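You operate a simulated robot arm through the tools that you are given. There is no shell and no other tool. Be economical: measure what you need, move in short steps, check, and stop when the job is done.

You are at the controls of a simulated two-armed robot. One attempt, no reset.

## Task
Wipe both brackets clean and shut the one that the white card names in the kit box.
Fine: Teal pad, then back in its place; the other bracket stays out. Hands unhurt; nothing dropped, spilt, damaged or left on. What is to be rubbed or washed off counts as gone when no trace of it is left.

Only the result counts: the job must be done as asked and must still hold three seconds after the hand-in. Knocking over, shifting, dropping, spilling or breaking anything else fails it.

## Robot
Two 7-joint arms with two-finger parallel grippers on one trunk, on a base that drives. Base frame: it is fixed to the floor where the robot stands at the start and does not move with it; the origin is under the middle of the robot, x ahead of it, y to its left, z up; the surface under the hand at the start is at about z = 0.88. Lengths are in m, angles in rad, forces in N, time in s.
The left shoulder is at the start at [0.07, 0.133, 1.206], the right one opposite. With the tool pointing down near the work surface each hand reaches from about 0.1 to 0.64 m from the robot's upright axis, wherever it stands, measured 20 degrees to its own side. Places, roughly: lid of the red kit box [0.6, -0.5, 1]; red kit box [0.6, -0.5, 0.9]. Payload 1.57 kg a hand.
Tool frame (each hand has its own): the origin (TCP) lies between the finger pads and is the grasp point; the fingertips stand 0.03 m ahead of it; z points along the fingers, y is the line along which they close. The gripper opens to 0.08 m. The fingers are 0.017 m wide and 0.012 m thick; the gripper's body (0.04 by 0.082 m) begins 0.08 m behind the TCP.
Orientation is told as [roll, pitch, yaw] about the base's x, y, z axes, in that order, counted from this pose: with the fingers straight down and closing along the base's y, the tool's x points along the base's -x, its y along +y and its z along -z.

## Interface
- The arms move only by the tool apply_moves. It takes "left_plan", "right_plan" or both (then of equal length, played together; a hand with none holds still); each is a list of rows, each an object (a shift or turn left out is 0, a gripper value left out holds the last) with "rotation": the turn, a rotation vector about the tool's x, y, z in rad, a list of three; "delta_pos": the shift along the tool's x, y, z in m, a list of three; "grip": the gripper command, from -1 (fully open) to 1 (shut), values between in proportion. In form: [{"rotation": [wx, wy, wz], "delta_pos": [tx, ty, tz], "grip": grip}, ...]. A call has 1 to 10 rows; each row is the pose to reach, as a shift and turn from the pose commanded when the call began, along the tool's axes at that moment. Rows are played at 5 a second. More than 0.05 m and 0.15 rad between two rows, or a gripper value outside its range, and nothing of the call is played. Where a pose cannot be reached the arm comes as near as it can. A force on the tool above 40 N (or 10 N above the force at the start of the call, whichever is more), or a blocked arm, ends the call early, and 0.2 s more pass. Each finger travels about 0.153 m/s and halts on what it meets, pressing with about 30 N; the grip force reading is that of the motor and also rises with nothing between the fingers. The clock runs only during rows and for 0.2 s after the last one: add rows that repeat a pose to give the fingers time. It gives the time, the measured TCP pose, the force on the tool (base axes), the opening and the grip force at its end, in the units of the frame above (readings bear some noise), with the torque about the TCP (base axes, N m) and any sound that the robot's microphone picked up, and new pictures: "show" is both (left out), scene, wrist or none (wrist: the cameras of the hands that moved).
- Cameras (640 x 400 px; columns grow to the right, rows downward): "scene" is now at [0.1298, -0.0525, 1.4521]; the picture's right is [-0.48, -0.88, 0.00], its down [-0.43, 0.23, -0.87] and it looks along [0.77, -0.42, -0.49] (base axes); focal length 226 px, centre (320, 200). "left" rides on the left gripper at [0.072, 0.007, -0.122] in its tool frame; the picture's right is [-0.09, 1.00, 0.00], its down [-0.84, -0.08, -0.54] and it looks along [-0.54, -0.05, 0.84] (tool axes); focal length 238 px, centre (320, 200). "right" rides on the right gripper at [0.072, -0.007, -0.122] in its tool frame; the picture's right is [0.09, 1.00, 0.00], its down [-0.84, 0.08, -0.54] and it looks along [-0.54, 0.05, 0.84] (tool axes); focal length 238 px, centre (320, 200). There is no depth. A picture from a camera that has moved, and an enlarged one, comes with that camera's place and axes in the base frame and with its lens. The place of the scene camera against the robot may be out by one fixed shift of up to 0.012 m in any direction.
- raise_lower(by): slides the trunk up (or, below 0, down) by that many m; the arms and the scene camera ride with it, the base frame stays. It gives what a move gives, with no picture.
- drive_base(legs): drives the robot by 1 to 6 legs, each [ahead, left, turn to the left] in m, m and rad, along the robot's own axes; the way and the turn of a leg run together, so that a leg with both is an arc; at most 1.5 m and 3.142 rad a leg. The arms and the cameras ride along, it lands a little off, and it stops where it bumps. It gives what a move gives, and a new picture of the scene camera.
- turn_head(pan, tilt): turns the head with the scene camera to pan (to the left, within 1.501 rad either way) and tilt (down, from -0.506 to 1.204), counted from straight ahead of the robot. It gives what a move gives, and a new picture of the scene camera.
- close_up(camera, box): a new picture of the part [left, top, right, bottom] of that camera's present view, enlarged. It takes no simulated time.
- hand_in(): hands the job in; it is judged then, once.

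Work in short steps. Places have to be worked out from the pictures, the camera data and where the tool is seen: move nearer, look again, correct. Check each grasp and each placing, and mend what went wrong. You have 120 turns and 260 pictures in all, those below and enlarged ones among them. Open the grippers and draw the arms clear of the work before you hand the job in, unless the task says otherwise; then end with one line.

The tools are called after ">>>" as name(argument=value, ...) on one line, values as JSON. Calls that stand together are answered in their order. apply_moves: Moves the arms, as the interface text tells. Its arguments: {"type":"object","properties":{"left_plan":{"type":"array","items":{"type":"object","properties":{"rotation":{"type":"array","items":{"type":"number"}},"delta_pos":{"type":"array","items":{"type":"number"}},"grip":{"type":"number"}}}},"right_plan":{"type":"array","items":{"type":"object","properties":{"rotation":{"type":"array","items":{"type":"number"}},"delta_pos":{"type":"array","items":{"type":"number"}},"grip":{"type":"number"}}}},"show":{"type":"string","enum":["both","scene","wrist","none"]}},"required":[]} The other tools are called the same way: raise_lower (by) slides the trunk up or down; drive_base (legs) drives the base; turn_head (pan, tilt) turns the head that bears the scene camera; close_up (camera, box) takes an enlarged picture of a part of a camera's view; hand_in () hands the job in.

At the start:

```text
t: 0.0
left_ee_pos: [0.3895, -0.0162, 1.3422]
left_ee_rot: [0.0, 0.0, -0.001]
left_ft_force: [-0.1, 0.3, 0.1]
left_torque: [0.0, 0.0, 0.03]
left_gripper_width: 0.0801
left_gripper_force: 0.0
right_ee_pos: [0.3997, -0.3603, 1.2997]
right_ee_rot: [-0.001, -0.001, 0.0]
right_ft_force: [-0.8, 0.1, -0.1]
right_torque: [-0.02, 0.01, 0.02]
right_gripper_width: 0.08
right_gripper_force: 0.0
trunk travel left (down, up): [-0.779, 0.161]
robot x, y, heading: [0.0008, -0.0014, 0.002]
head pan, tilt: [-0.499, 0.51]
```

scene: 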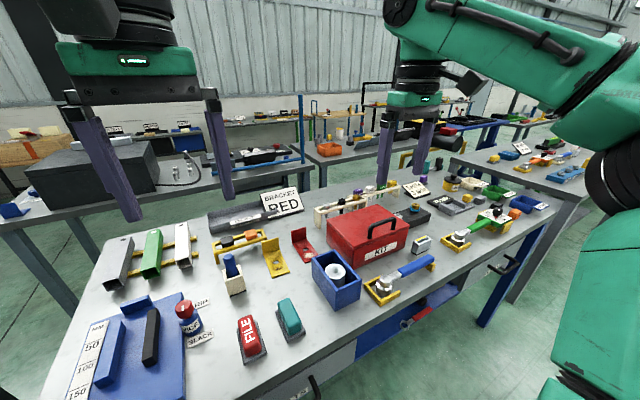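
right: 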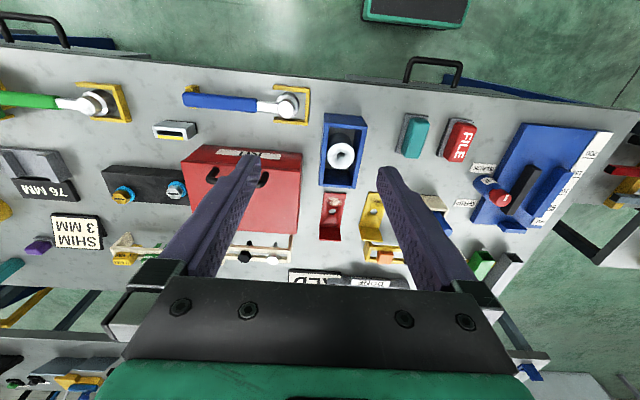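
left: 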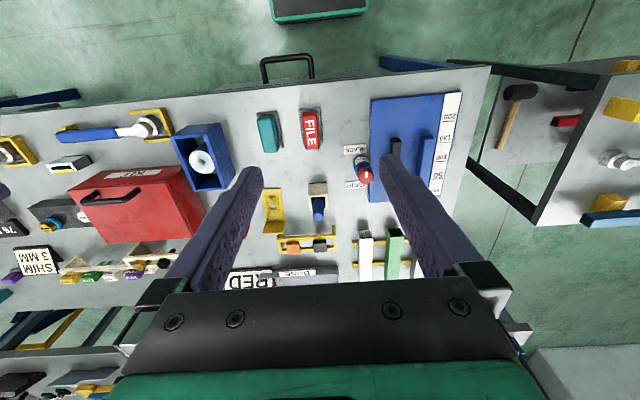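

The card seems to read "BRACKET RED". I enlarge the brackets, the pads and the box to see details.

>>> close_up(camera="scene", box=[200, 180, 360, 280])

>>> close_up(camera="right", box=[300, 100, 500, 280])

>>> close_up(camera="scene", box=[220, 180, 460, 370])

```text
4.00 times, centred on (280, 230) of scene
camera zoom: at [0.1298, -0.0525, 1.4521], right [-0.48, -0.88, 0.0], down [-0.43, 0.23, -0.87], along [0.77, -0.42, -0.49], focal length 906 px, centre (480, 80)
```

zoom: 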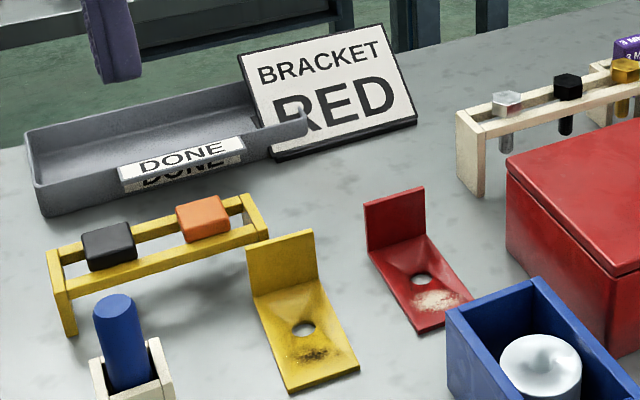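

```text
2.22 times, centred on (400, 190) of right
camera zoom: at [0.3285, -0.3693, 1.4218], right [-0.09, 1.0, 0.0], down [0.84, 0.08, 0.54], along [0.54, 0.05, -0.84], focal length 530 px, centre (142, 222)
```

zoom: 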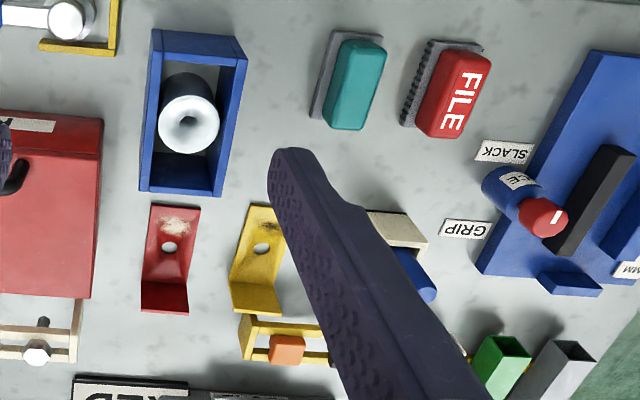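

```text
2.11 times, centred on (340, 275) of scene
camera zoom: at [0.1298, -0.0525, 1.4521], right [-0.48, -0.88, 0.0], down [-0.43, 0.23, -0.87], along [0.77, -0.42, -0.49], focal length 477 px, centre (278, 42)
```

zoom: 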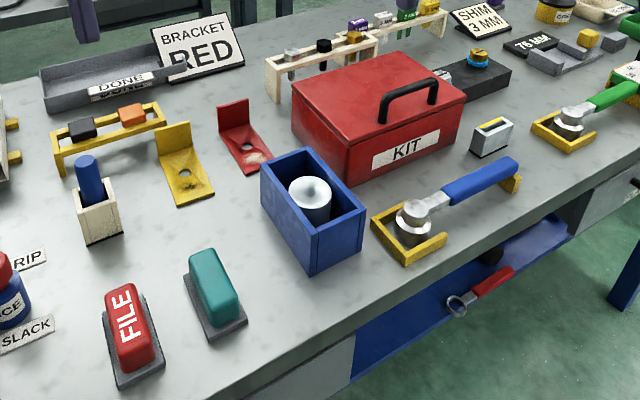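

I work out the teal pad top near [0.47,-0.155,0.93], the red bracket near [0.73,-0.30], the yellow near [0.72,-0.19]; table edge about x=0.35. The brackets lie out of reach, so I look down to judge how far the base may drive in.

>>> turn_head(pan=0.0, tilt=1.2)

>>> turn_head(pan=-0.5, tilt=1.0)

```text
t: 1.1
left_ee_pos: [0.3885, -0.0163, 1.3431]
left_ee_rot: [-0.001, -0.001, 0.0]
left_ft_force: [0.2, 0.3, 0.0]
left_torque: [0.0, 0.0, 0.0]
left_gripper_width: 0.0799
left_gripper_force: 0.0
right_ee_pos: [0.4014, -0.3614, 1.3005]
right_ee_rot: [0.002, -0.002, -0.002]
right_ft_force: [1.1, -0.8, -0.1]
right_torque: [0.0, -0.01, -0.02]
right_gripper_width: 0.08
right_gripper_force: 0.1
trunk travel left (down, up): [-0.779, 0.161]
robot x, y, heading: [0.0005, -0.0034, 0.002]
head pan, tilt: [0.0, 1.201]
camera scene: at [0.106, -0.0091, 1.3994], right [0.0, -1.0, 0.0], down [-0.93, 0.0, -0.36], along [0.36, 0.0, -0.93], focal length 226 px, centre (320, 200)
```

scene: 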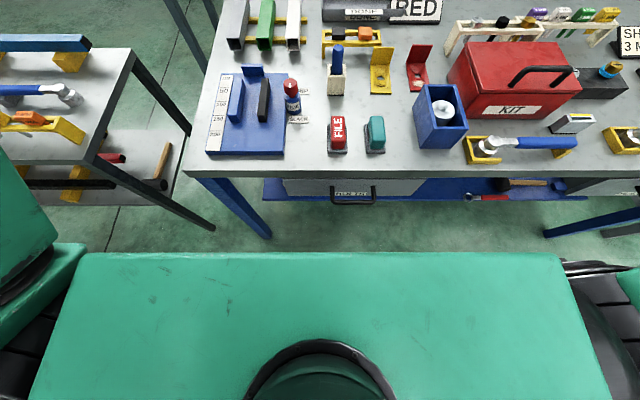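

```text
t: 2.0
left_ee_pos: [0.3891, -0.0163, 1.3419]
left_ee_rot: [-0.001, 0.0, -0.001]
left_ft_force: [-0.1, 0.8, 0.5]
left_torque: [-0.02, -0.01, 0.03]
left_gripper_width: 0.0801
left_gripper_force: 0.1
right_ee_pos: [0.4004, -0.3626, 1.3]
right_ee_rot: [0.002, -0.001, -0.002]
right_ft_force: [0.1, -0.1, -0.2]
right_torque: [0.01, 0.02, -0.02]
right_gripper_width: 0.08
right_gripper_force: 0.1
trunk travel left (down, up): [-0.779, 0.161]
robot x, y, heading: [0.0017, -0.0051, -0.002]
head pan, tilt: [-0.499, 1.0]
camera scene: at [0.1112, -0.0422, 1.4119], right [-0.48, -0.88, 0.0], down [-0.74, 0.4, -0.54], along [0.47, -0.26, -0.84], focal length 226 px, centre (320, 200)
```

scene: 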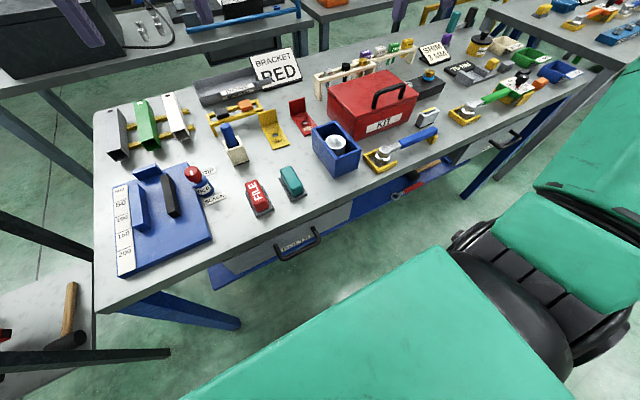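

The base front lies short of x≈0.30 and the underside of the bench looks open, so I drive to the right by 0.25 and ahead in small legs.

>>> drive_base(legs=[[0, -0.24, 0], [0.05, 0, 0]])

```text
t: 4.3
left_ee_pos: [0.43, -0.2592, 1.3455]
left_ee_rot: [-0.002, -0.008, -0.004]
left_ft_force: [-1.5, -1.1, 0.3]
left_torque: [-0.02, -0.06, -0.01]
left_gripper_width: 0.08
left_gripper_force: 0.1
right_ee_pos: [0.4405, -0.6054, 1.3045]
right_ee_rot: [-0.002, -0.009, -0.004]
right_ft_force: [-0.7, 0.9, 0.6]
right_torque: [-0.04, -0.07, 0.01]
right_gripper_width: 0.0802
right_gripper_force: 0.0
trunk travel left (down, up): [-0.779, 0.161]
robot x, y, heading: [0.0495, -0.2436, 0.001]
head pan, tilt: [-0.499, 1.0]
camera scene: at [0.1514, -0.2849, 1.4129], right [-0.48, -0.88, 0.0], down [-0.73, 0.4, -0.55], along [0.48, -0.26, -0.84], focal length 226 px, centre (320, 200)
```

scene: 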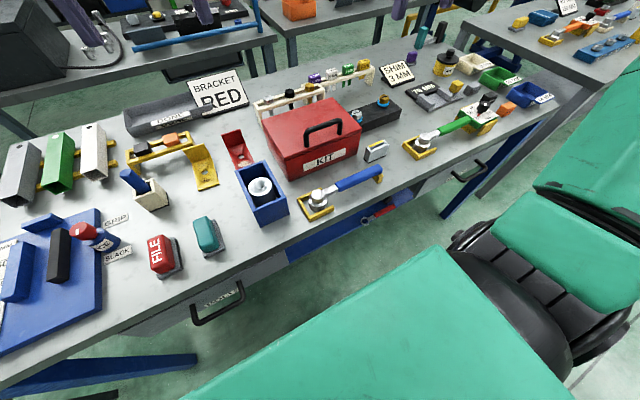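

It moved without a bump. I go on ahead in small legs, with the head facing forward and down.

>>> drive_base(legs=[[0.04, 0, 0]])

>>> turn_head(pan=0, tilt=0.9)

```text
t: 5.2
left_ee_pos: [0.4715, -0.2619, 1.3454]
left_ee_rot: [0.001, -0.005, -0.001]
left_ft_force: [-0.8, -0.5, 0.0]
left_torque: [0.0, -0.04, 0.02]
left_gripper_width: 0.0798
left_gripper_force: 0.1
right_ee_pos: [0.4849, -0.6046, 1.3039]
right_ee_rot: [0.002, -0.01, -0.001]
right_ft_force: [-0.3, -0.1, 1.3]
right_torque: [-0.01, -0.07, -0.03]
right_gripper_width: 0.0799
right_gripper_force: 0.0
trunk travel left (down, up): [-0.779, 0.161]
robot x, y, heading: [0.0925, -0.244, -0.002]
head pan, tilt: [-0.499, 1.0]
camera scene: at [0.1942, -0.2869, 1.4126], right [-0.48, -0.88, 0.0], down [-0.73, 0.4, -0.54], along [0.48, -0.26, -0.84], focal length 226 px, centre (320, 200)
```

scene: 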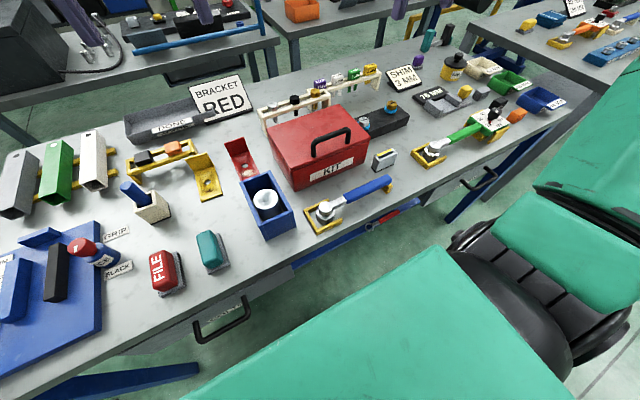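

```text
t: 6.1
left_ee_pos: [0.4805, -0.2607, 1.3423]
left_ee_rot: [0.0, -0.001, -0.002]
left_ft_force: [-0.1, -0.1, 0.0]
left_torque: [0.02, 0.03, 0.0]
left_gripper_width: 0.0799
left_gripper_force: 0.1
right_ee_pos: [0.4915, -0.6069, 1.3008]
right_ee_rot: [0.002, 0.001, -0.002]
right_ft_force: [0.1, -0.1, -0.6]
right_torque: [-0.03, -0.01, -0.04]
right_gripper_width: 0.0801
right_gripper_force: 0.1
trunk travel left (down, up): [-0.779, 0.161]
robot x, y, heading: [0.0927, -0.2423, -0.001]
head pan, tilt: [0.0, 0.901]
camera scene: at [0.2177, -0.2535, 1.419], right [0.0, -1.0, 0.0], down [-0.78, 0.0, -0.62], along [0.62, 0.0, -0.78], focal length 226 px, centre (320, 200)
```

scene: 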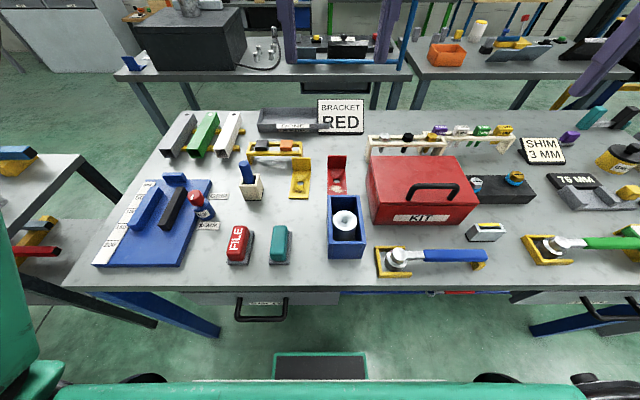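

The low base front is seen at about x≈0.3, well short of the bench, and it is lower than the drawers. I drive 0.05 further.

>>> drive_base(legs=[[0.05, 0, 0]])

>>> close_up(camera="scene", box=[210, 140, 370, 280])

>>> close_up(camera="left", box=[160, 40, 480, 240])

```text
t: 7.0
left_ee_pos: [0.5197, -0.2622, 1.3468]
left_ee_rot: [0.001, -0.01, -0.002]
left_ft_force: [-1.2, 0.4, 0.0]
left_torque: [-0.03, -0.11, -0.02]
left_gripper_width: 0.0799
left_gripper_force: 0.0
right_ee_pos: [0.5314, -0.6056, 1.3054]
right_ee_rot: [-0.002, -0.011, -0.003]
right_ft_force: [-0.4, -1.1, -0.5]
right_torque: [-0.02, -0.06, -0.02]
right_gripper_width: 0.08
right_gripper_force: 0.0
trunk travel left (down, up): [-0.779, 0.161]
robot x, y, heading: [0.1433, -0.2439, -0.001]
head pan, tilt: [0.0, 0.901]
camera scene: at [0.2557, -0.2532, 1.4202], right [0.0, -1.0, 0.0], down [-0.78, 0.0, -0.63], along [0.63, 0.0, -0.78], focal length 226 px, centre (320, 200)
```

scene: 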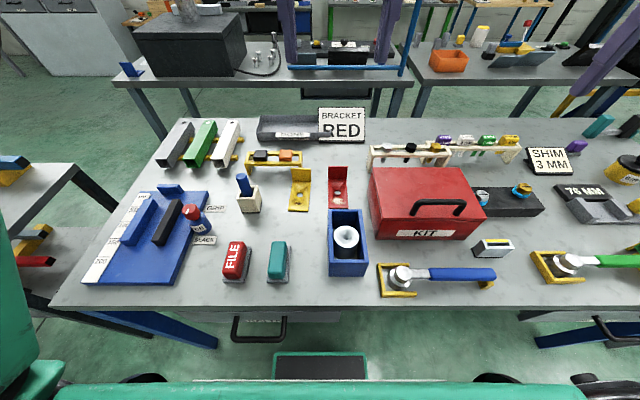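

```text
2.86 times, centred on (290, 210) of scene
camera zoom: at [0.2557, -0.2532, 1.4202], right [0.0, -1.0, 0.0], down [-0.78, 0.0, -0.63], along [0.63, 0.0, -0.78], focal length 647 px, centre (406, 171)
```

zoom: 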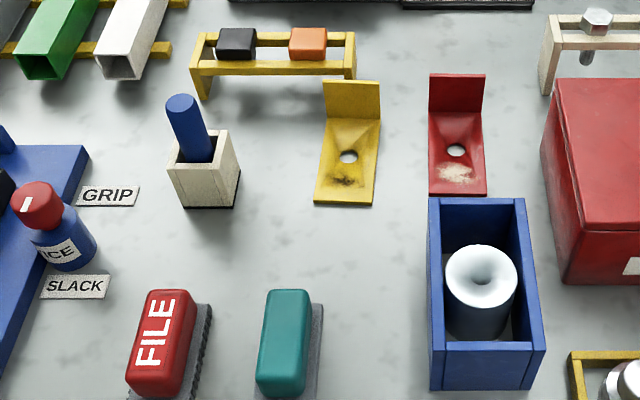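

```text
2.00 times, centred on (320, 140) of left
camera zoom: at [0.4458, -0.2548, 1.4667], right [0.09, 1.0, 0.0], down [0.83, -0.08, 0.55], along [0.55, -0.05, -0.83], focal length 477 px, centre (320, 320)
```

zoom: 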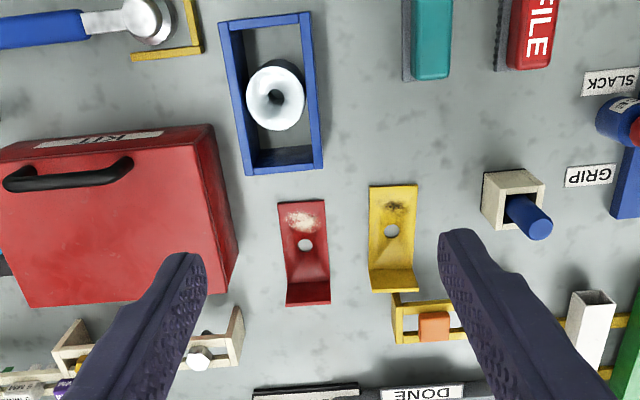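

Robot at [0.143,-0.244]. Judged: pad top about [0.48,-0.153,0.93], red smudge [0.677,-0.297], yellow smudge [0.669,-0.177]. The left hand shall take the pad; I bring it above the pad and look.

>>> apply_moves(left_plan=[{"delta_pos": [0.006, 0.016, 0.04]}, {"delta_pos": [0.012, 0.032, 0.08]}, {"delta_pos": [0.018, 0.048, 0.12]}, {"delta_pos": [0.024, 0.064, 0.16]}, {"delta_pos": [0.03, 0.08, 0.2]}, {"delta_pos": [0.036, 0.096, 0.24]}, {"delta_pos": [0.04, 0.109, 0.267]}, {"delta_pos": [0.04, 0.109, 0.267]}])

```text
t: 8.8
left_ee_pos: [0.4889, -0.1536, 1.0741]
left_ee_rot: [-0.001, -0.003, -0.003]
left_ft_force: [-0.1, -0.3, 0.6]
left_torque: [0.01, 0.0, 0.02]
left_gripper_width: 0.0799
left_gripper_force: 0.1
right_ee_pos: [0.5394, -0.6061, 1.301]
right_ee_rot: [0.0, -0.004, -0.003]
right_ft_force: [-0.2, -0.5, -0.6]
right_torque: [0.02, 0.02, 0.0]
right_gripper_width: 0.0798
right_gripper_force: 0.1
trunk travel left (down, up): [-0.779, 0.161]
robot x, y, heading: [0.1385, -0.243, 0.002]
head pan, tilt: [0.0, 0.901]
camera scene: at [0.2655, -0.2538, 1.4192], right [0.0, -1.0, 0.0], down [-0.78, 0.0, -0.62], along [0.62, 0.0, -0.78], focal length 226 px, centre (320, 200)
camera left: at [0.4167, -0.1471, 1.1949], right [0.09, 1.0, 0.0], down [0.83, -0.08, 0.54], along [0.54, -0.05, -0.84], focal length 238 px, centre (320, 200)
```

scene: 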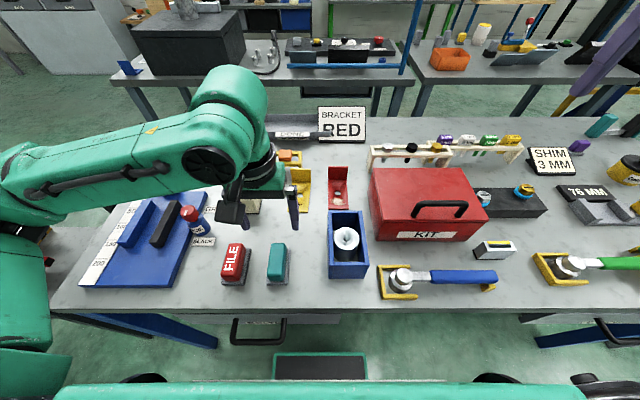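
left: 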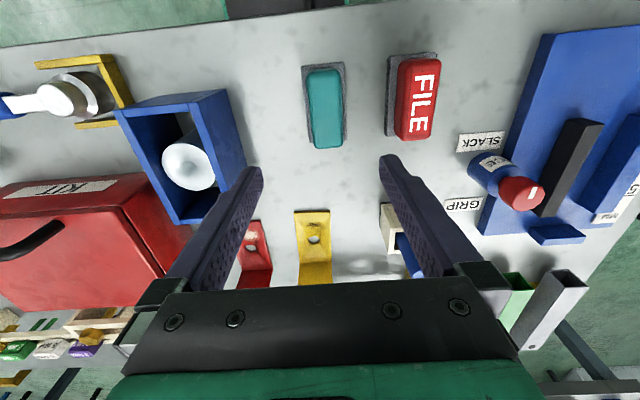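

The pad's handle lies at about [0.475,-0.147], square to the base axes, about 0.04 wide. I go down to z=0.94 around it.

>>> apply_moves(left_plan=[{"delta_pos": [0.013, 0.006, 0.04]}, {"delta_pos": [0.013, 0.006, 0.08]}, {"delta_pos": [0.013, 0.006, 0.11]}, {"delta_pos": [0.013, 0.006, 0.135]}, {"delta_pos": [0.013, 0.006, 0.135]}])

```text
t: 10.1
left_ee_pos: [0.476, -0.1442, 0.9382]
left_ee_rot: [0.001, -0.003, -0.003]
left_ft_force: [-0.7, -0.3, 0.4]
left_torque: [-0.01, 0.0, 0.04]
left_gripper_width: 0.0799
left_gripper_force: 0.1
right_ee_pos: [0.5409, -0.6053, 1.3003]
right_ee_rot: [0.001, -0.004, -0.001]
right_ft_force: [0.5, 0.3, 0.2]
right_torque: [0.01, 0.01, -0.04]
right_gripper_width: 0.0798
right_gripper_force: 0.1
trunk travel left (down, up): [-0.779, 0.161]
robot x, y, heading: [0.138, -0.2396, -0.002]
head pan, tilt: [0.0, 0.901]
camera scene: at [0.2659, -0.2534, 1.4191], right [0.0, -1.0, 0.0], down [-0.78, 0.0, -0.62], along [0.62, 0.0, -0.78], focal length 226 px, centre (320, 200)
camera left: at [0.4036, -0.1382, 1.0598], right [0.09, 1.0, 0.0], down [0.84, -0.08, 0.54], along [0.54, -0.05, -0.84], focal length 238 px, centre (320, 200)
```

scene: 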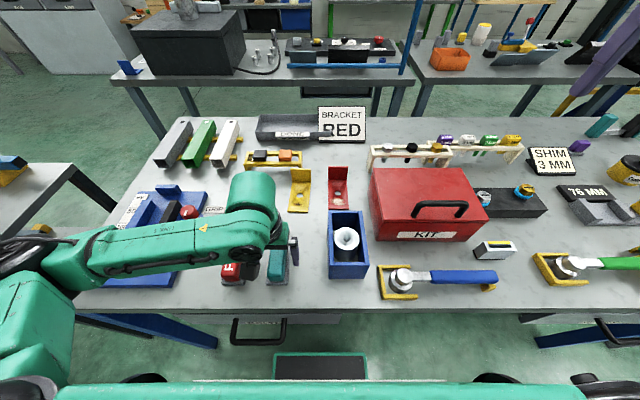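
left: 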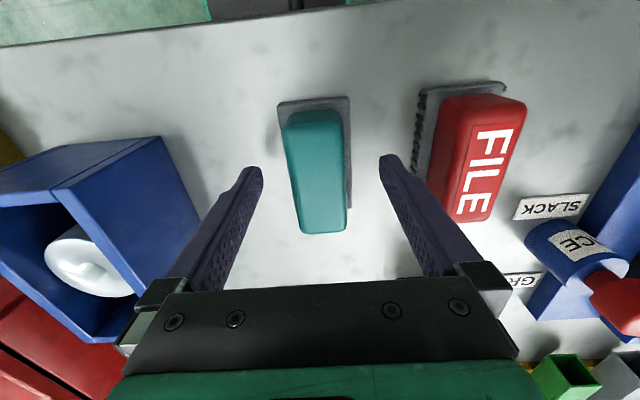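

I enlarge to judge the handle height and base thickness before closing.

>>> close_up(camera="left", box=[220, 80, 420, 260])

>>> close_up(camera="scene", box=[210, 220, 330, 300])

```text
2.22 times, centred on (320, 170) of left
camera zoom: at [0.4036, -0.1382, 1.0598], right [0.09, 1.0, 0.0], down [0.84, -0.08, 0.54], along [0.54, -0.05, -0.84], focal length 530 px, centre (320, 267)
```

zoom: 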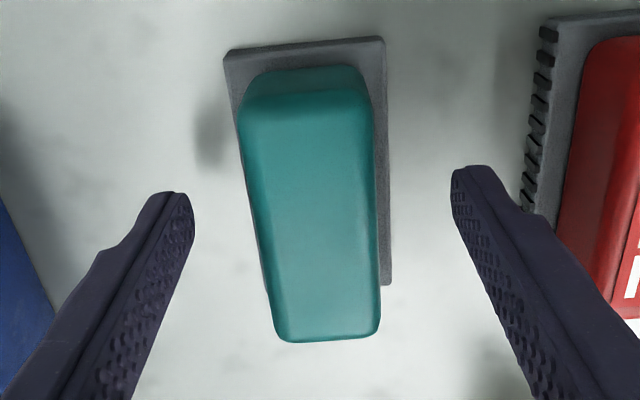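

```text
5.00 times, centred on (270, 260) of scene
camera zoom: at [0.2659, -0.2534, 1.4191], right [0.0, -1.0, 0.0], down [-0.78, 0.0, -0.62], along [0.62, 0.0, -0.78], focal length 1132 px, centre (570, -100)
```

zoom: 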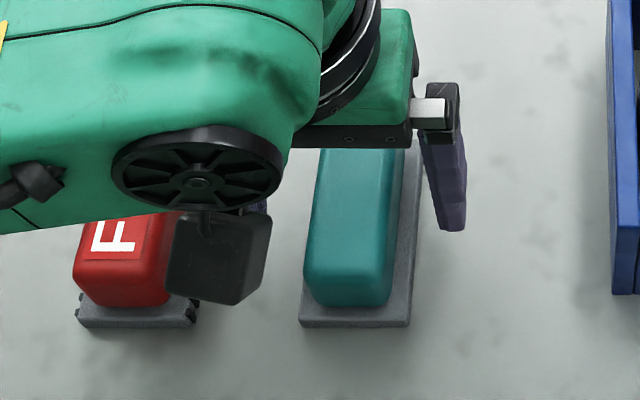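

The pad base spans x 0.432–0.521, y −0.169…−0.121 (centre [0.4765,−0.145]); the hand is well centred. I lower 1 cm and close.

>>> apply_moves(left_plan=[{"delta_pos": [0, 0, 0.01]}, {"delta_pos": [0, 0, 0.01], "grip": 0.0}, {"delta_pos": [0, 0, 0.01], "grip": 0.3}, {"delta_pos": [0, 0, 0.01], "grip": 0.8}, {"delta_pos": [0, 0, 0.01], "grip": 0.8}], show="wrist")

```text
t: 11.2
left_ee_pos: [0.4762, -0.1457, 0.9288]
left_ee_rot: [0.002, -0.001, -0.001]
left_ft_force: [-1.1, -1.0, 0.2]
left_torque: [0.04, -0.01, 0.01]
left_gripper_width: 0.0355
left_gripper_force: 29.7
right_ee_pos: [0.5407, -0.6052, 1.3004]
right_ee_rot: [-0.001, -0.002, -0.002]
right_ft_force: [0.2, 0.0, 0.5]
right_torque: [-0.01, 0.03, -0.01]
right_gripper_width: 0.0799
right_gripper_force: 0.0
trunk travel left (down, up): [-0.779, 0.161]
robot x, y, heading: [0.1412, -0.2428, -0.003]
head pan, tilt: [0.0, 0.901]
camera left: at [0.4038, -0.1394, 1.0502], right [0.09, 1.0, 0.0], down [0.84, -0.08, 0.54], along [0.54, -0.05, -0.84], focal length 238 px, centre (320, 200)
```

left: 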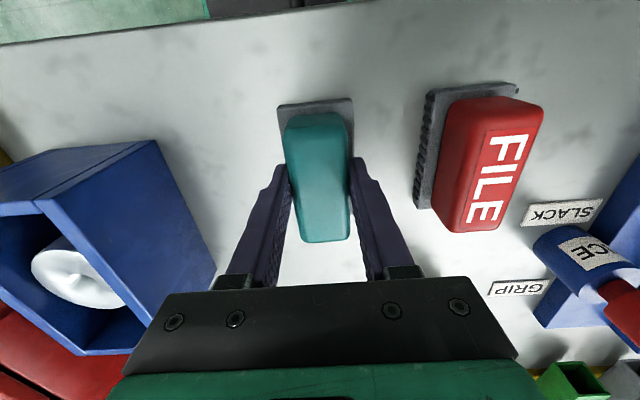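

Pad held (0.0355 wide); on the bench its TCP height is 0.929, so its sole is 0.049 below the TCP. I lift it and carry it above the near part of the yellow bracket.

>>> apply_moves(left_plan=[{"delta_pos": [0, 0, -0.04]}, {"delta_pos": [0, 0, -0.08]}, {"delta_pos": [0, 0, -0.11]}, {"delta_pos": [-0.045, -0.008, -0.11]}, {"delta_pos": [-0.09, -0.016, -0.11]}, {"delta_pos": [-0.135, -0.024, -0.11]}, {"delta_pos": [-0.18, -0.034, -0.11]}, {"delta_pos": [-0.2, -0.035, -0.1]}, {"delta_pos": [-0.2, -0.035, -0.06]}, {"delta_pos": [-0.2, -0.035, -0.06]}])

```text
t: 13.4
left_ee_pos: [0.6761, -0.1806, 0.9885]
left_ee_rot: [0.0, -0.003, -0.002]
left_ft_force: [0.3, 0.3, 0.3]
left_torque: [-0.02, 0.0, 0.0]
left_gripper_width: 0.008
left_gripper_force: 0.1
right_ee_pos: [0.5395, -0.6062, 1.3013]
right_ee_rot: [0.001, -0.004, -0.002]
right_ft_force: [-0.6, 0.5, -0.8]
right_torque: [-0.02, 0.0, 0.03]
right_gripper_width: 0.08
right_gripper_force: 0.0
trunk travel left (down, up): [-0.779, 0.161]
robot x, y, heading: [0.1417, -0.2437, -0.003]
head pan, tilt: [0.0, 0.901]
camera scene: at [0.266, -0.2537, 1.4191], right [0.0, -1.0, 0.0], down [-0.78, 0.0, -0.62], along [0.62, 0.0, -0.78], focal length 226 px, centre (320, 200)
camera left: at [0.6038, -0.1747, 1.1108], right [0.09, 1.0, 0.0], down [0.83, -0.08, 0.54], along [0.54, -0.05, -0.84], focal length 238 px, centre (320, 200)
```

scene: 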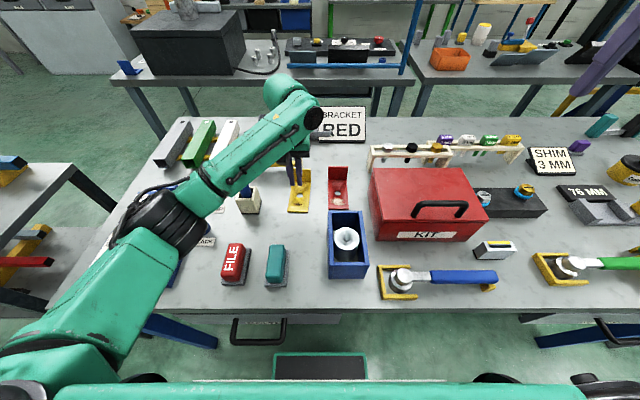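
left: 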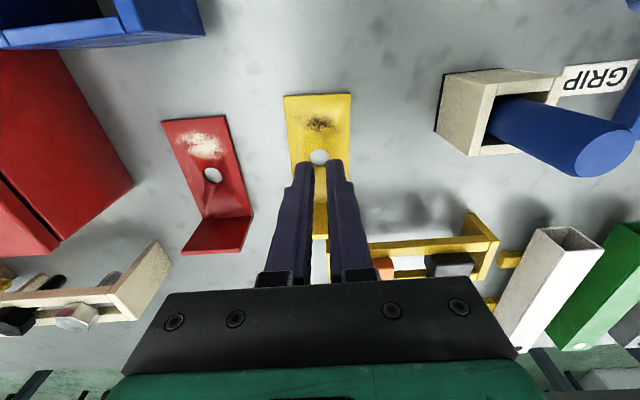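

The hand is empty: the pad slipped out and seems still near its place. I enlarge there to see whether it moved.

>>> close_up(camera="scene", box=[210, 220, 330, 300])

>>> close_up(camera="left", box=[140, 80, 380, 260])

```text
5.00 times, centred on (270, 260) of scene
camera zoom: at [0.266, -0.2537, 1.4191], right [0.0, -1.0, 0.0], down [-0.78, 0.0, -0.62], along [0.62, 0.0, -0.78], focal length 1132 px, centre (570, -100)
```

zoom: 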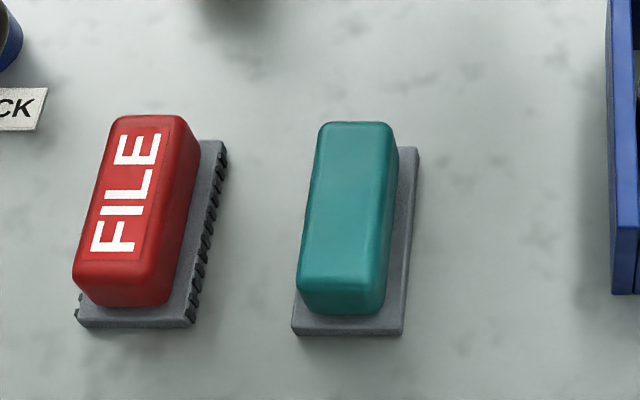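

```text
2.22 times, centred on (260, 170) of left
camera zoom: at [0.6038, -0.1747, 1.1108], right [0.09, 1.0, 0.0], down [0.83, -0.08, 0.54], along [0.54, -0.05, -0.84], focal length 530 px, centre (453, 267)
```

zoom: 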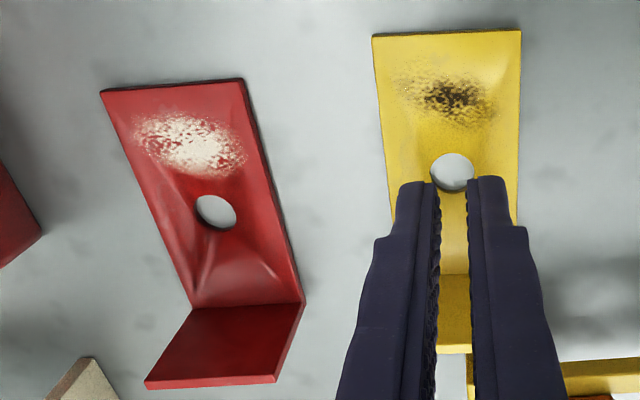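

The pad slipped and shifted only ~4 mm; new centre about [0.472,−0.142]. I go back over it with the hand open, for a deeper and harder grasp with a slow lift.

>>> apply_moves(left_plan=[{"delta_pos": [0.0, 0, -0.04], "grip": -1}, {"delta_pos": [0.045, 0.009, -0.04]}, {"delta_pos": [0.09, 0.018, -0.04]}, {"delta_pos": [0.135, 0.027, -0.04]}, {"delta_pos": [0.18, 0.036, -0.04]}, {"delta_pos": [0.204, 0.038, -0.02]}, {"delta_pos": [0.204, 0.038, 0.02]}, {"delta_pos": [0.204, 0.038, 0.045]}, {"delta_pos": [0.204, 0.038, 0.045]}], show="wrist")

>>> close_up(camera="left", box=[220, 80, 420, 260])

```text
t: 15.4
left_ee_pos: [0.4742, -0.1438, 0.9456]
left_ee_rot: [0.0, -0.002, -0.001]
left_ft_force: [0.4, 0.0, -0.1]
left_torque: [0.02, 0.0, 0.02]
left_gripper_width: 0.08
left_gripper_force: 0.0
right_ee_pos: [0.5397, -0.6057, 1.3013]
right_ee_rot: [-0.001, -0.003, -0.003]
right_ft_force: [-0.2, 0.7, -0.4]
right_torque: [-0.01, 0.0, 0.01]
right_gripper_width: 0.08
right_gripper_force: 0.1
trunk travel left (down, up): [-0.779, 0.161]
robot x, y, heading: [0.1395, -0.2439, -0.007]
head pan, tilt: [0.0, 0.901]
camera left: at [0.4012, -0.1375, 1.0658], right [0.09, 1.0, 0.0], down [0.84, -0.08, 0.54], along [0.54, -0.05, -0.84], focal length 238 px, centre (320, 200)
```

left: 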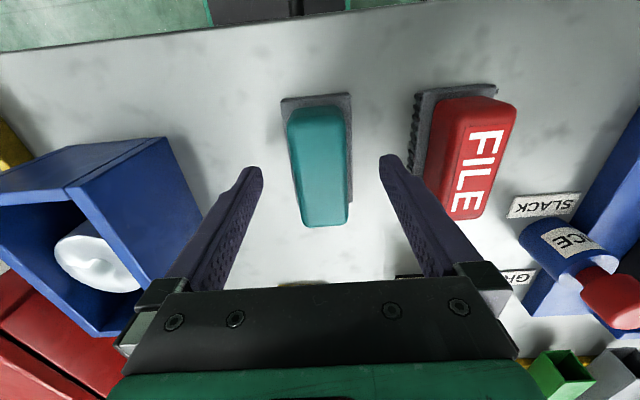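

```text
2.22 times, centred on (320, 170) of left
camera zoom: at [0.4012, -0.1375, 1.0658], right [0.09, 1.0, 0.0], down [0.84, -0.08, 0.54], along [0.54, -0.05, -0.84], focal length 530 px, centre (320, 267)
```

zoom: 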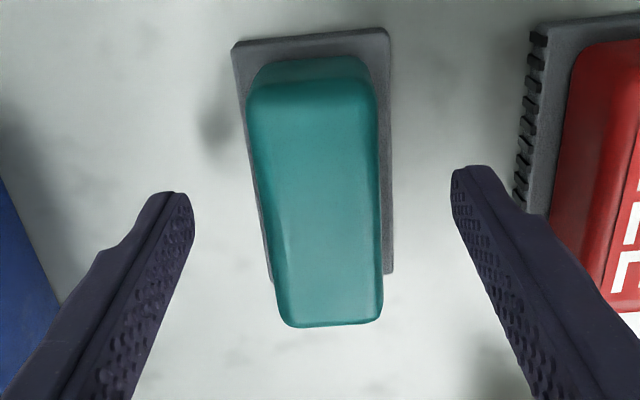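

Pad centre ≈[0.472,−0.143]. I go down to TCP z≈0.921, close fully, and lift slowly by 2 cm to test.

>>> apply_moves(left_plan=[{"delta_pos": [0.0, 0, 0.015]}, {"delta_pos": [0.0, 0, 0.0245]}, {"delta_pos": [0.0, 0, 0.0245], "grip": 0.2}, {"delta_pos": [0.0, 0, 0.0245], "grip": 1}, {"delta_pos": [0.0, 0, 0.0245], "grip": 1}, {"delta_pos": [0.0, 0, 0.0245], "grip": 1}], show="none")

>>> apply_moves(left_plan=[{"delta_pos": [0.0, 0, -0.005]}, {"delta_pos": [0.0, 0, -0.01]}, {"delta_pos": [0.0, 0, -0.015]}, {"delta_pos": [0.0, 0, -0.02]}, {"delta_pos": [0.0, 0, -0.02]}], show="both")

```text
t: 16.9
left_ee_pos: [0.4739, -0.1437, 0.9212]
left_ee_rot: [-0.001, -0.002, -0.003]
left_ft_force: [0.3, 0.1, 2.4]
left_torque: [0.13, -0.15, 0.0]
left_gripper_width: 0.0493
left_gripper_force: 30.3
right_ee_pos: [0.5399, -0.6071, 1.301]
right_ee_rot: [0.001, -0.003, -0.001]
right_ft_force: [0.6, 1.4, 0.6]
right_torque: [0.02, 0.01, -0.01]
right_gripper_width: 0.08
right_gripper_force: 0.0
trunk travel left (down, up): [-0.779, 0.161]
robot x, y, heading: [0.1369, -0.2439, -0.002]
head pan, tilt: [0.0, 0.901]
```

```text
t: 18.1
left_ee_pos: [0.4723, -0.1432, 0.9412]
left_ee_rot: [0.0, -0.001, -0.002]
left_ft_force: [-0.4, -0.4, -1.7]
left_torque: [0.02, 0.0, 0.03]
left_gripper_width: 0.0492
left_gripper_force: 30.6
right_ee_pos: [0.5419, -0.6061, 1.3003]
right_ee_rot: [0.0, -0.003, -0.002]
right_ft_force: [-0.3, -0.1, 0.3]
right_torque: [0.05, -0.02, 0.0]
right_gripper_width: 0.08
right_gripper_force: 0.0
trunk travel left (down, up): [-0.779, 0.161]
robot x, y, heading: [0.1399, -0.2457, 0.006]
head pan, tilt: [0.0, 0.901]
camera scene: at [0.266, -0.2532, 1.4191], right [0.0, -1.0, 0.0], down [-0.78, 0.0, -0.62], along [0.62, 0.0, -0.78], focal length 226 px, centre (320, 200)
camera left: at [0.4004, -0.1375, 1.0626], right [0.09, 1.0, 0.0], down [0.84, -0.08, 0.54], along [0.54, -0.05, -0.84], focal length 238 px, centre (320, 200)
```

scene: 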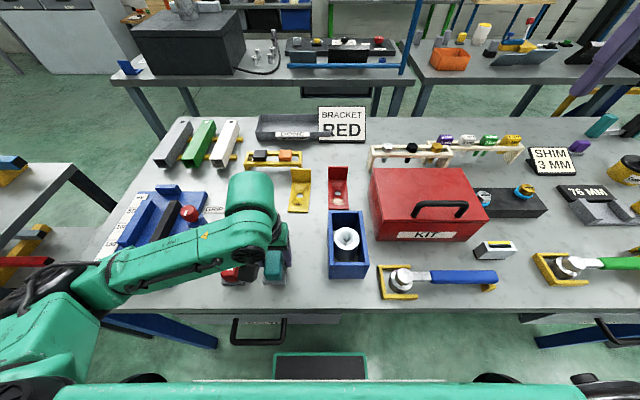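
left: 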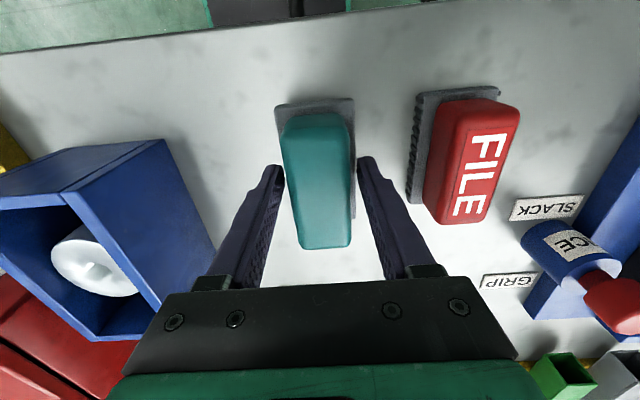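

This time the fingers hold the pad by its sole plate (0.049) and it rises with the hand. I carry it slowly to above the yellow bracket's near part.

>>> apply_moves(left_plan=[{"delta_pos": [0, 0, -0.015]}, {"delta_pos": [0, 0, -0.03]}, {"delta_pos": [-0.02, -0.003, -0.045]}, {"delta_pos": [-0.045, -0.006, -0.05]}, {"delta_pos": [-0.07, -0.01, -0.05]}, {"delta_pos": [-0.095, -0.016, -0.05]}, {"delta_pos": [-0.12, -0.022, -0.05]}, {"delta_pos": [-0.145, -0.028, -0.05]}, {"delta_pos": [-0.17, -0.034, -0.05]}, {"delta_pos": [-0.185, -0.037, -0.05]}])

```text
t: 20.2
left_ee_pos: [0.6587, -0.1806, 0.9904]
left_ee_rot: [-0.001, -0.004, -0.004]
left_ft_force: [-0.3, 0.5, -2.4]
left_torque: [0.01, 0.01, 0.01]
left_gripper_width: 0.0497
left_gripper_force: 30.0
right_ee_pos: [0.542, -0.6062, 1.3008]
right_ee_rot: [-0.001, -0.003, -0.002]
right_ft_force: [0.6, -0.8, 0.0]
right_torque: [-0.03, -0.01, 0.03]
right_gripper_width: 0.0801
right_gripper_force: 0.0
trunk travel left (down, up): [-0.779, 0.161]
robot x, y, heading: [0.1382, -0.241, -0.002]
head pan, tilt: [0.0, 0.901]
camera scene: at [0.2667, -0.2538, 1.4191], right [0.0, -1.0, 0.0], down [-0.78, 0.0, -0.62], along [0.62, 0.0, -0.78], focal length 226 px, centre (320, 200)
camera left: at [0.5865, -0.174, 1.1122], right [0.09, 1.0, 0.0], down [0.84, -0.08, 0.54], along [0.54, -0.05, -0.84], focal length 238 px, centre (320, 200)
```

scene: 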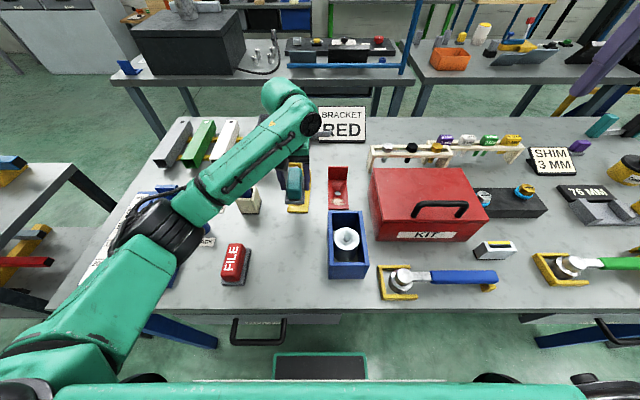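
left: 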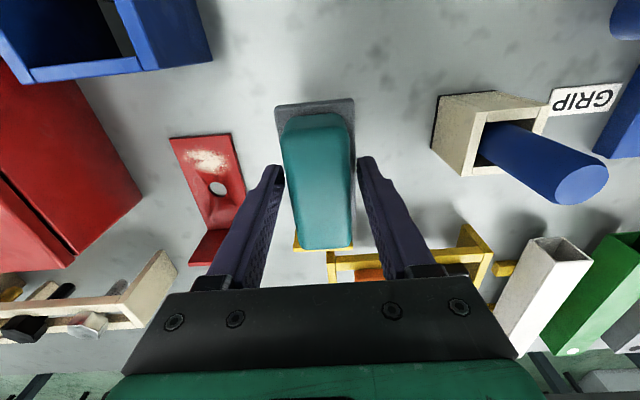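

The pad sits level over the yellow bracket (smudge ≈[0.664,−0.181], plate x 0.640–0.754). I lower it carefully towards contact, expected at TCP z≈0.926.

>>> apply_moves(left_plan=[{"delta_pos": [-0.006, 0, 0.02]}, {"delta_pos": [-0.006, 0, 0.04]}, {"delta_pos": [-0.006, 0, 0.055]}, {"delta_pos": [-0.006, 0, 0.06]}, {"delta_pos": [-0.006, 0, 0.0625]}, {"delta_pos": [-0.006, 0, 0.0625]}])

```text
t: 21.6
left_ee_pos: [0.6641, -0.1823, 0.9301]
left_ee_rot: [0.0, -0.001, -0.002]
left_ft_force: [0.8, 0.5, -1.5]
left_torque: [0.01, 0.02, -0.02]
left_gripper_width: 0.0493
left_gripper_force: 29.6
right_ee_pos: [0.5405, -0.606, 1.3012]
right_ee_rot: [0.001, -0.004, -0.002]
right_ft_force: [0.3, 0.4, -0.3]
right_torque: [0.0, 0.0, 0.01]
right_gripper_width: 0.0801
right_gripper_force: 0.1
trunk travel left (down, up): [-0.779, 0.161]
robot x, y, heading: [0.1429, -0.2442, -0.001]
head pan, tilt: [0.0, 0.901]
camera scene: at [0.2662, -0.2533, 1.4191], right [0.0, -1.0, 0.0], down [-0.78, 0.0, -0.62], along [0.62, 0.0, -0.78], focal length 226 px, centre (320, 200)
camera left: at [0.5914, -0.1752, 1.0505], right [0.09, 1.0, 0.0], down [0.84, -0.08, 0.54], along [0.54, -0.05, -0.84], focal length 238 px, centre (320, 200)
```

scene: 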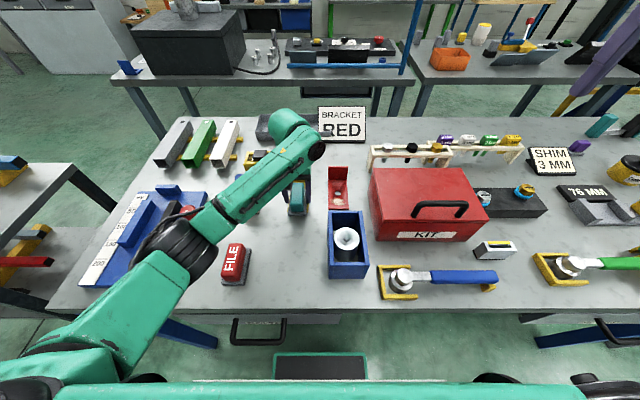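
left: 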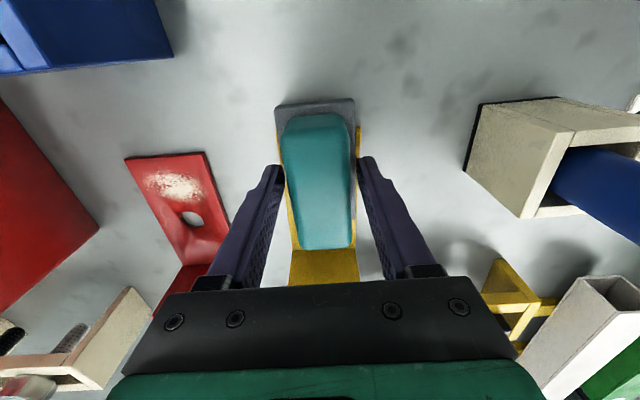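

No contact yet; I lower 4 mm more in small steps and read the force.

>>> apply_moves(left_plan=[{"delta_pos": [0, 0, 0.002]}, {"delta_pos": [0, 0, 0.004]}, {"delta_pos": [0, 0, 0.005]}, {"delta_pos": [0, 0, 0.005]}], show="none")

```text
t: 22.6
left_ee_pos: [0.6635, -0.1814, 0.9269]
left_ee_rot: [0.001, -0.008, -0.002]
left_ft_force: [5.7, -2.2, 17.9]
left_torque: [0.15, 0.25, 0.01]
left_gripper_width: 0.0493
left_gripper_force: 29.9
right_ee_pos: [0.5383, -0.6068, 1.3019]
right_ee_rot: [0.001, -0.005, -0.001]
right_ft_force: [-0.7, -0.2, -0.7]
right_torque: [-0.04, 0.03, -0.02]
right_gripper_width: 0.0802
right_gripper_force: 0.1
trunk travel left (down, up): [-0.779, 0.161]
robot x, y, heading: [0.1465, -0.2462, 0.0]
head pan, tilt: [0.0, 0.901]
```

Contact at 0.927 with ~18 N. I ease off to about 8 N and rub with short strokes in x and y.

>>> apply_moves(left_plan=[{"delta_pos": [0, 0, -0.001]}, {"delta_pos": [-0.01, 0, -0.001]}, {"delta_pos": [0.01, 0, -0.001]}, {"delta_pos": [-0.01, 0, -0.001]}, {"delta_pos": [0.01, 0, -0.001]}, {"delta_pos": [0, 0.008, -0.001]}, {"delta_pos": [0, -0.008, -0.001]}, {"delta_pos": [0, 0.008, -0.001]}, {"delta_pos": [0, -0.008, -0.001]}, {"delta_pos": [0, 0, -0.001]}], show="wrist")

```text
t: 24.9
left_ee_pos: [0.665, -0.1796, 0.9233]
left_ee_rot: [0.001, -0.003, -0.004]
left_ft_force: [-0.8, -0.7, -0.1]
left_torque: [-0.13, 0.06, 0.02]
left_gripper_width: 0.0496
left_gripper_force: 29.8
right_ee_pos: [0.5406, -0.6075, 1.3008]
right_ee_rot: [0.001, -0.002, -0.002]
right_ft_force: [-0.3, -0.5, -0.6]
right_torque: [0.01, 0.04, -0.04]
right_gripper_width: 0.0801
right_gripper_force: 0.1
trunk travel left (down, up): [-0.779, 0.161]
robot x, y, heading: [0.1399, -0.2475, -0.001]
head pan, tilt: [0.0, 0.901]
camera left: at [0.5916, -0.1735, 1.045], right [0.09, 1.0, 0.0], down [0.84, -0.08, 0.54], along [0.54, -0.05, -0.84], focal length 238 px, centre (320, 200)
```

left: 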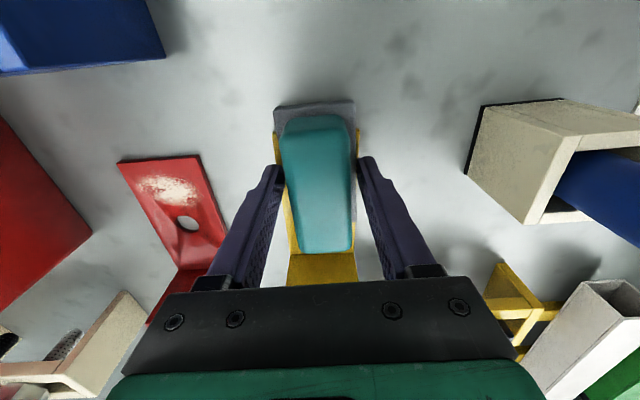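

The force has fallen (pad settled deeper in the fingers). I press 1.5 mm further and rub again.

>>> apply_moves(left_plan=[{"delta_pos": [0, 0, 0.0015]}, {"delta_pos": [-0.01, 0, 0.0015]}, {"delta_pos": [0.008, 0, 0.0015]}, {"delta_pos": [-0.01, 0, 0.0015]}, {"delta_pos": [0.008, 0, 0.0015]}, {"delta_pos": [0, 0.008, 0.0015]}, {"delta_pos": [0, -0.008, 0.0015]}, {"delta_pos": [0, 0.008, 0.0015]}, {"delta_pos": [0, -0.008, 0.0015]}, {"delta_pos": [0, 0, 0.0015]}], show="none")

>>> apply_moves(left_plan=[{"delta_pos": [0, 0, -0.02]}, {"delta_pos": [0, 0, -0.05]}, {"delta_pos": [0.045, 0.0, -0.065]}, {"delta_pos": [0.09, 0.0, -0.065]}, {"delta_pos": [0.09, 0.0, -0.065]}])

>>> close_up(camera="scene", box=[270, 150, 370, 220])

```text
t: 27.1
left_ee_pos: [0.6643, -0.1822, 0.9238]
left_ee_rot: [0.0, -0.001, -0.001]
left_ft_force: [0.7, -1.0, -2.4]
left_torque: [0.01, -0.01, 0.02]
left_gripper_width: 0.0495
left_gripper_force: 29.5
right_ee_pos: [0.5401, -0.6067, 1.3008]
right_ee_rot: [0.001, -0.002, -0.002]
right_ft_force: [-0.6, 0.4, 0.1]
right_torque: [0.04, 0.01, 0.0]
right_gripper_width: 0.0803
right_gripper_force: 0.1
trunk travel left (down, up): [-0.779, 0.161]
robot x, y, heading: [0.1414, -0.2438, -0.006]
head pan, tilt: [0.0, 0.901]
```

```text
t: 28.2
left_ee_pos: [0.5754, -0.1802, 0.9863]
left_ee_rot: [-0.001, 0.0, -0.003]
left_ft_force: [-0.1, -0.7, -1.2]
left_torque: [0.01, 0.03, 0.01]
left_gripper_width: 0.0493
left_gripper_force: 30.2
right_ee_pos: [0.542, -0.6063, 1.3013]
right_ee_rot: [0.0, -0.001, -0.002]
right_ft_force: [-0.4, -0.2, -0.4]
right_torque: [-0.01, 0.04, -0.01]
right_gripper_width: 0.08
right_gripper_force: 0.0
trunk travel left (down, up): [-0.779, 0.161]
robot x, y, heading: [0.1435, -0.241, -0.001]
head pan, tilt: [0.0, 0.901]
camera scene: at [0.2674, -0.2538, 1.419], right [0.0, -1.0, 0.0], down [-0.78, 0.0, -0.62], along [0.62, 0.0, -0.78], focal length 226 px, centre (320, 200)
camera left: at [0.503, -0.1737, 1.1075], right [0.09, 1.0, 0.0], down [0.84, -0.08, 0.54], along [0.54, -0.05, -0.84], focal length 238 px, centre (320, 200)
```

scene: 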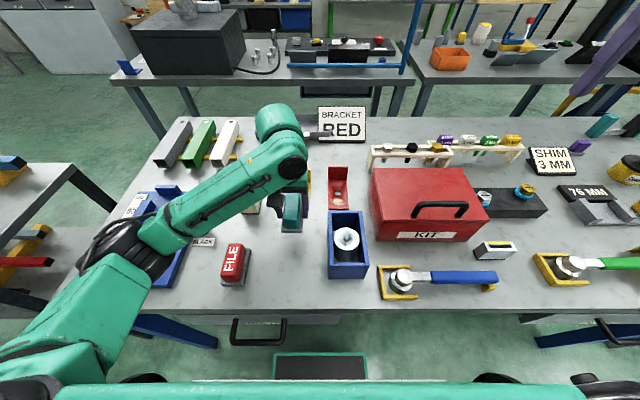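
left: 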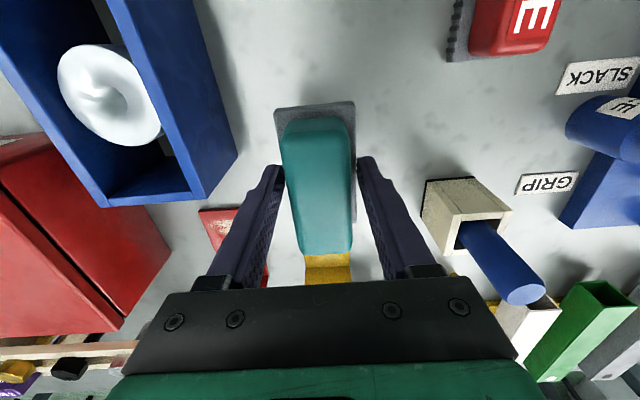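

```text
5.71 times, centred on (320, 185) of scene
camera zoom: at [0.2674, -0.2538, 1.419], right [0.0, -1.0, 0.0], down [-0.78, 0.0, -0.62], along [0.62, 0.0, -0.78], focal length 1294 px, centre (320, 286)
```

zoom: 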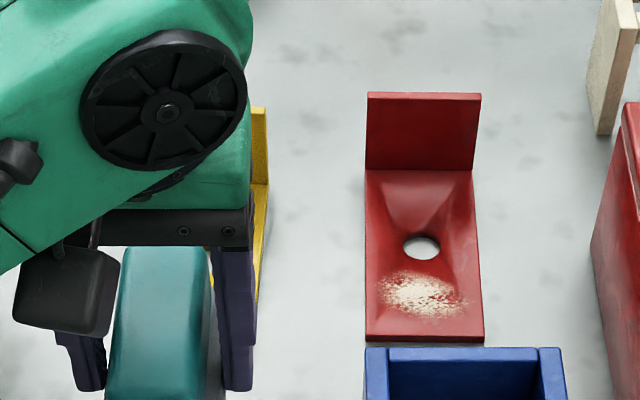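

I need a clear view of the yellow bracket, so I draw the left hand up and back.

>>> apply_moves(left_plan=[{"delta_pos": [0.02, 0.02, -0.04]}, {"delta_pos": [0.05, 0.05, -0.07]}, {"delta_pos": [0.08, 0.08, -0.09]}, {"delta_pos": [0.11, 0.11, -0.1]}, {"delta_pos": [0.11, 0.11, -0.1]}], show="none")

>>> close_up(camera="scene", box=[270, 150, 370, 220])

```text
refused: row 2 steps farther than a row can; nothing moved
```

```text
5.71 times, centred on (320, 185) of scene
camera zoom: at [0.2674, -0.2538, 1.419], right [0.0, -1.0, 0.0], down [-0.78, 0.0, -0.62], along [0.62, 0.0, -0.78], focal length 1294 px, centre (320, 286)
```

zoom: 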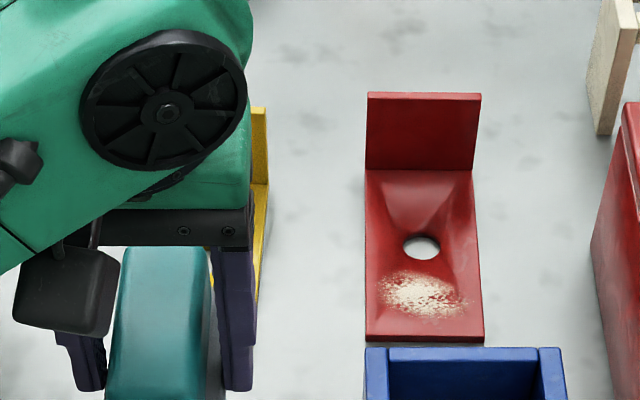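

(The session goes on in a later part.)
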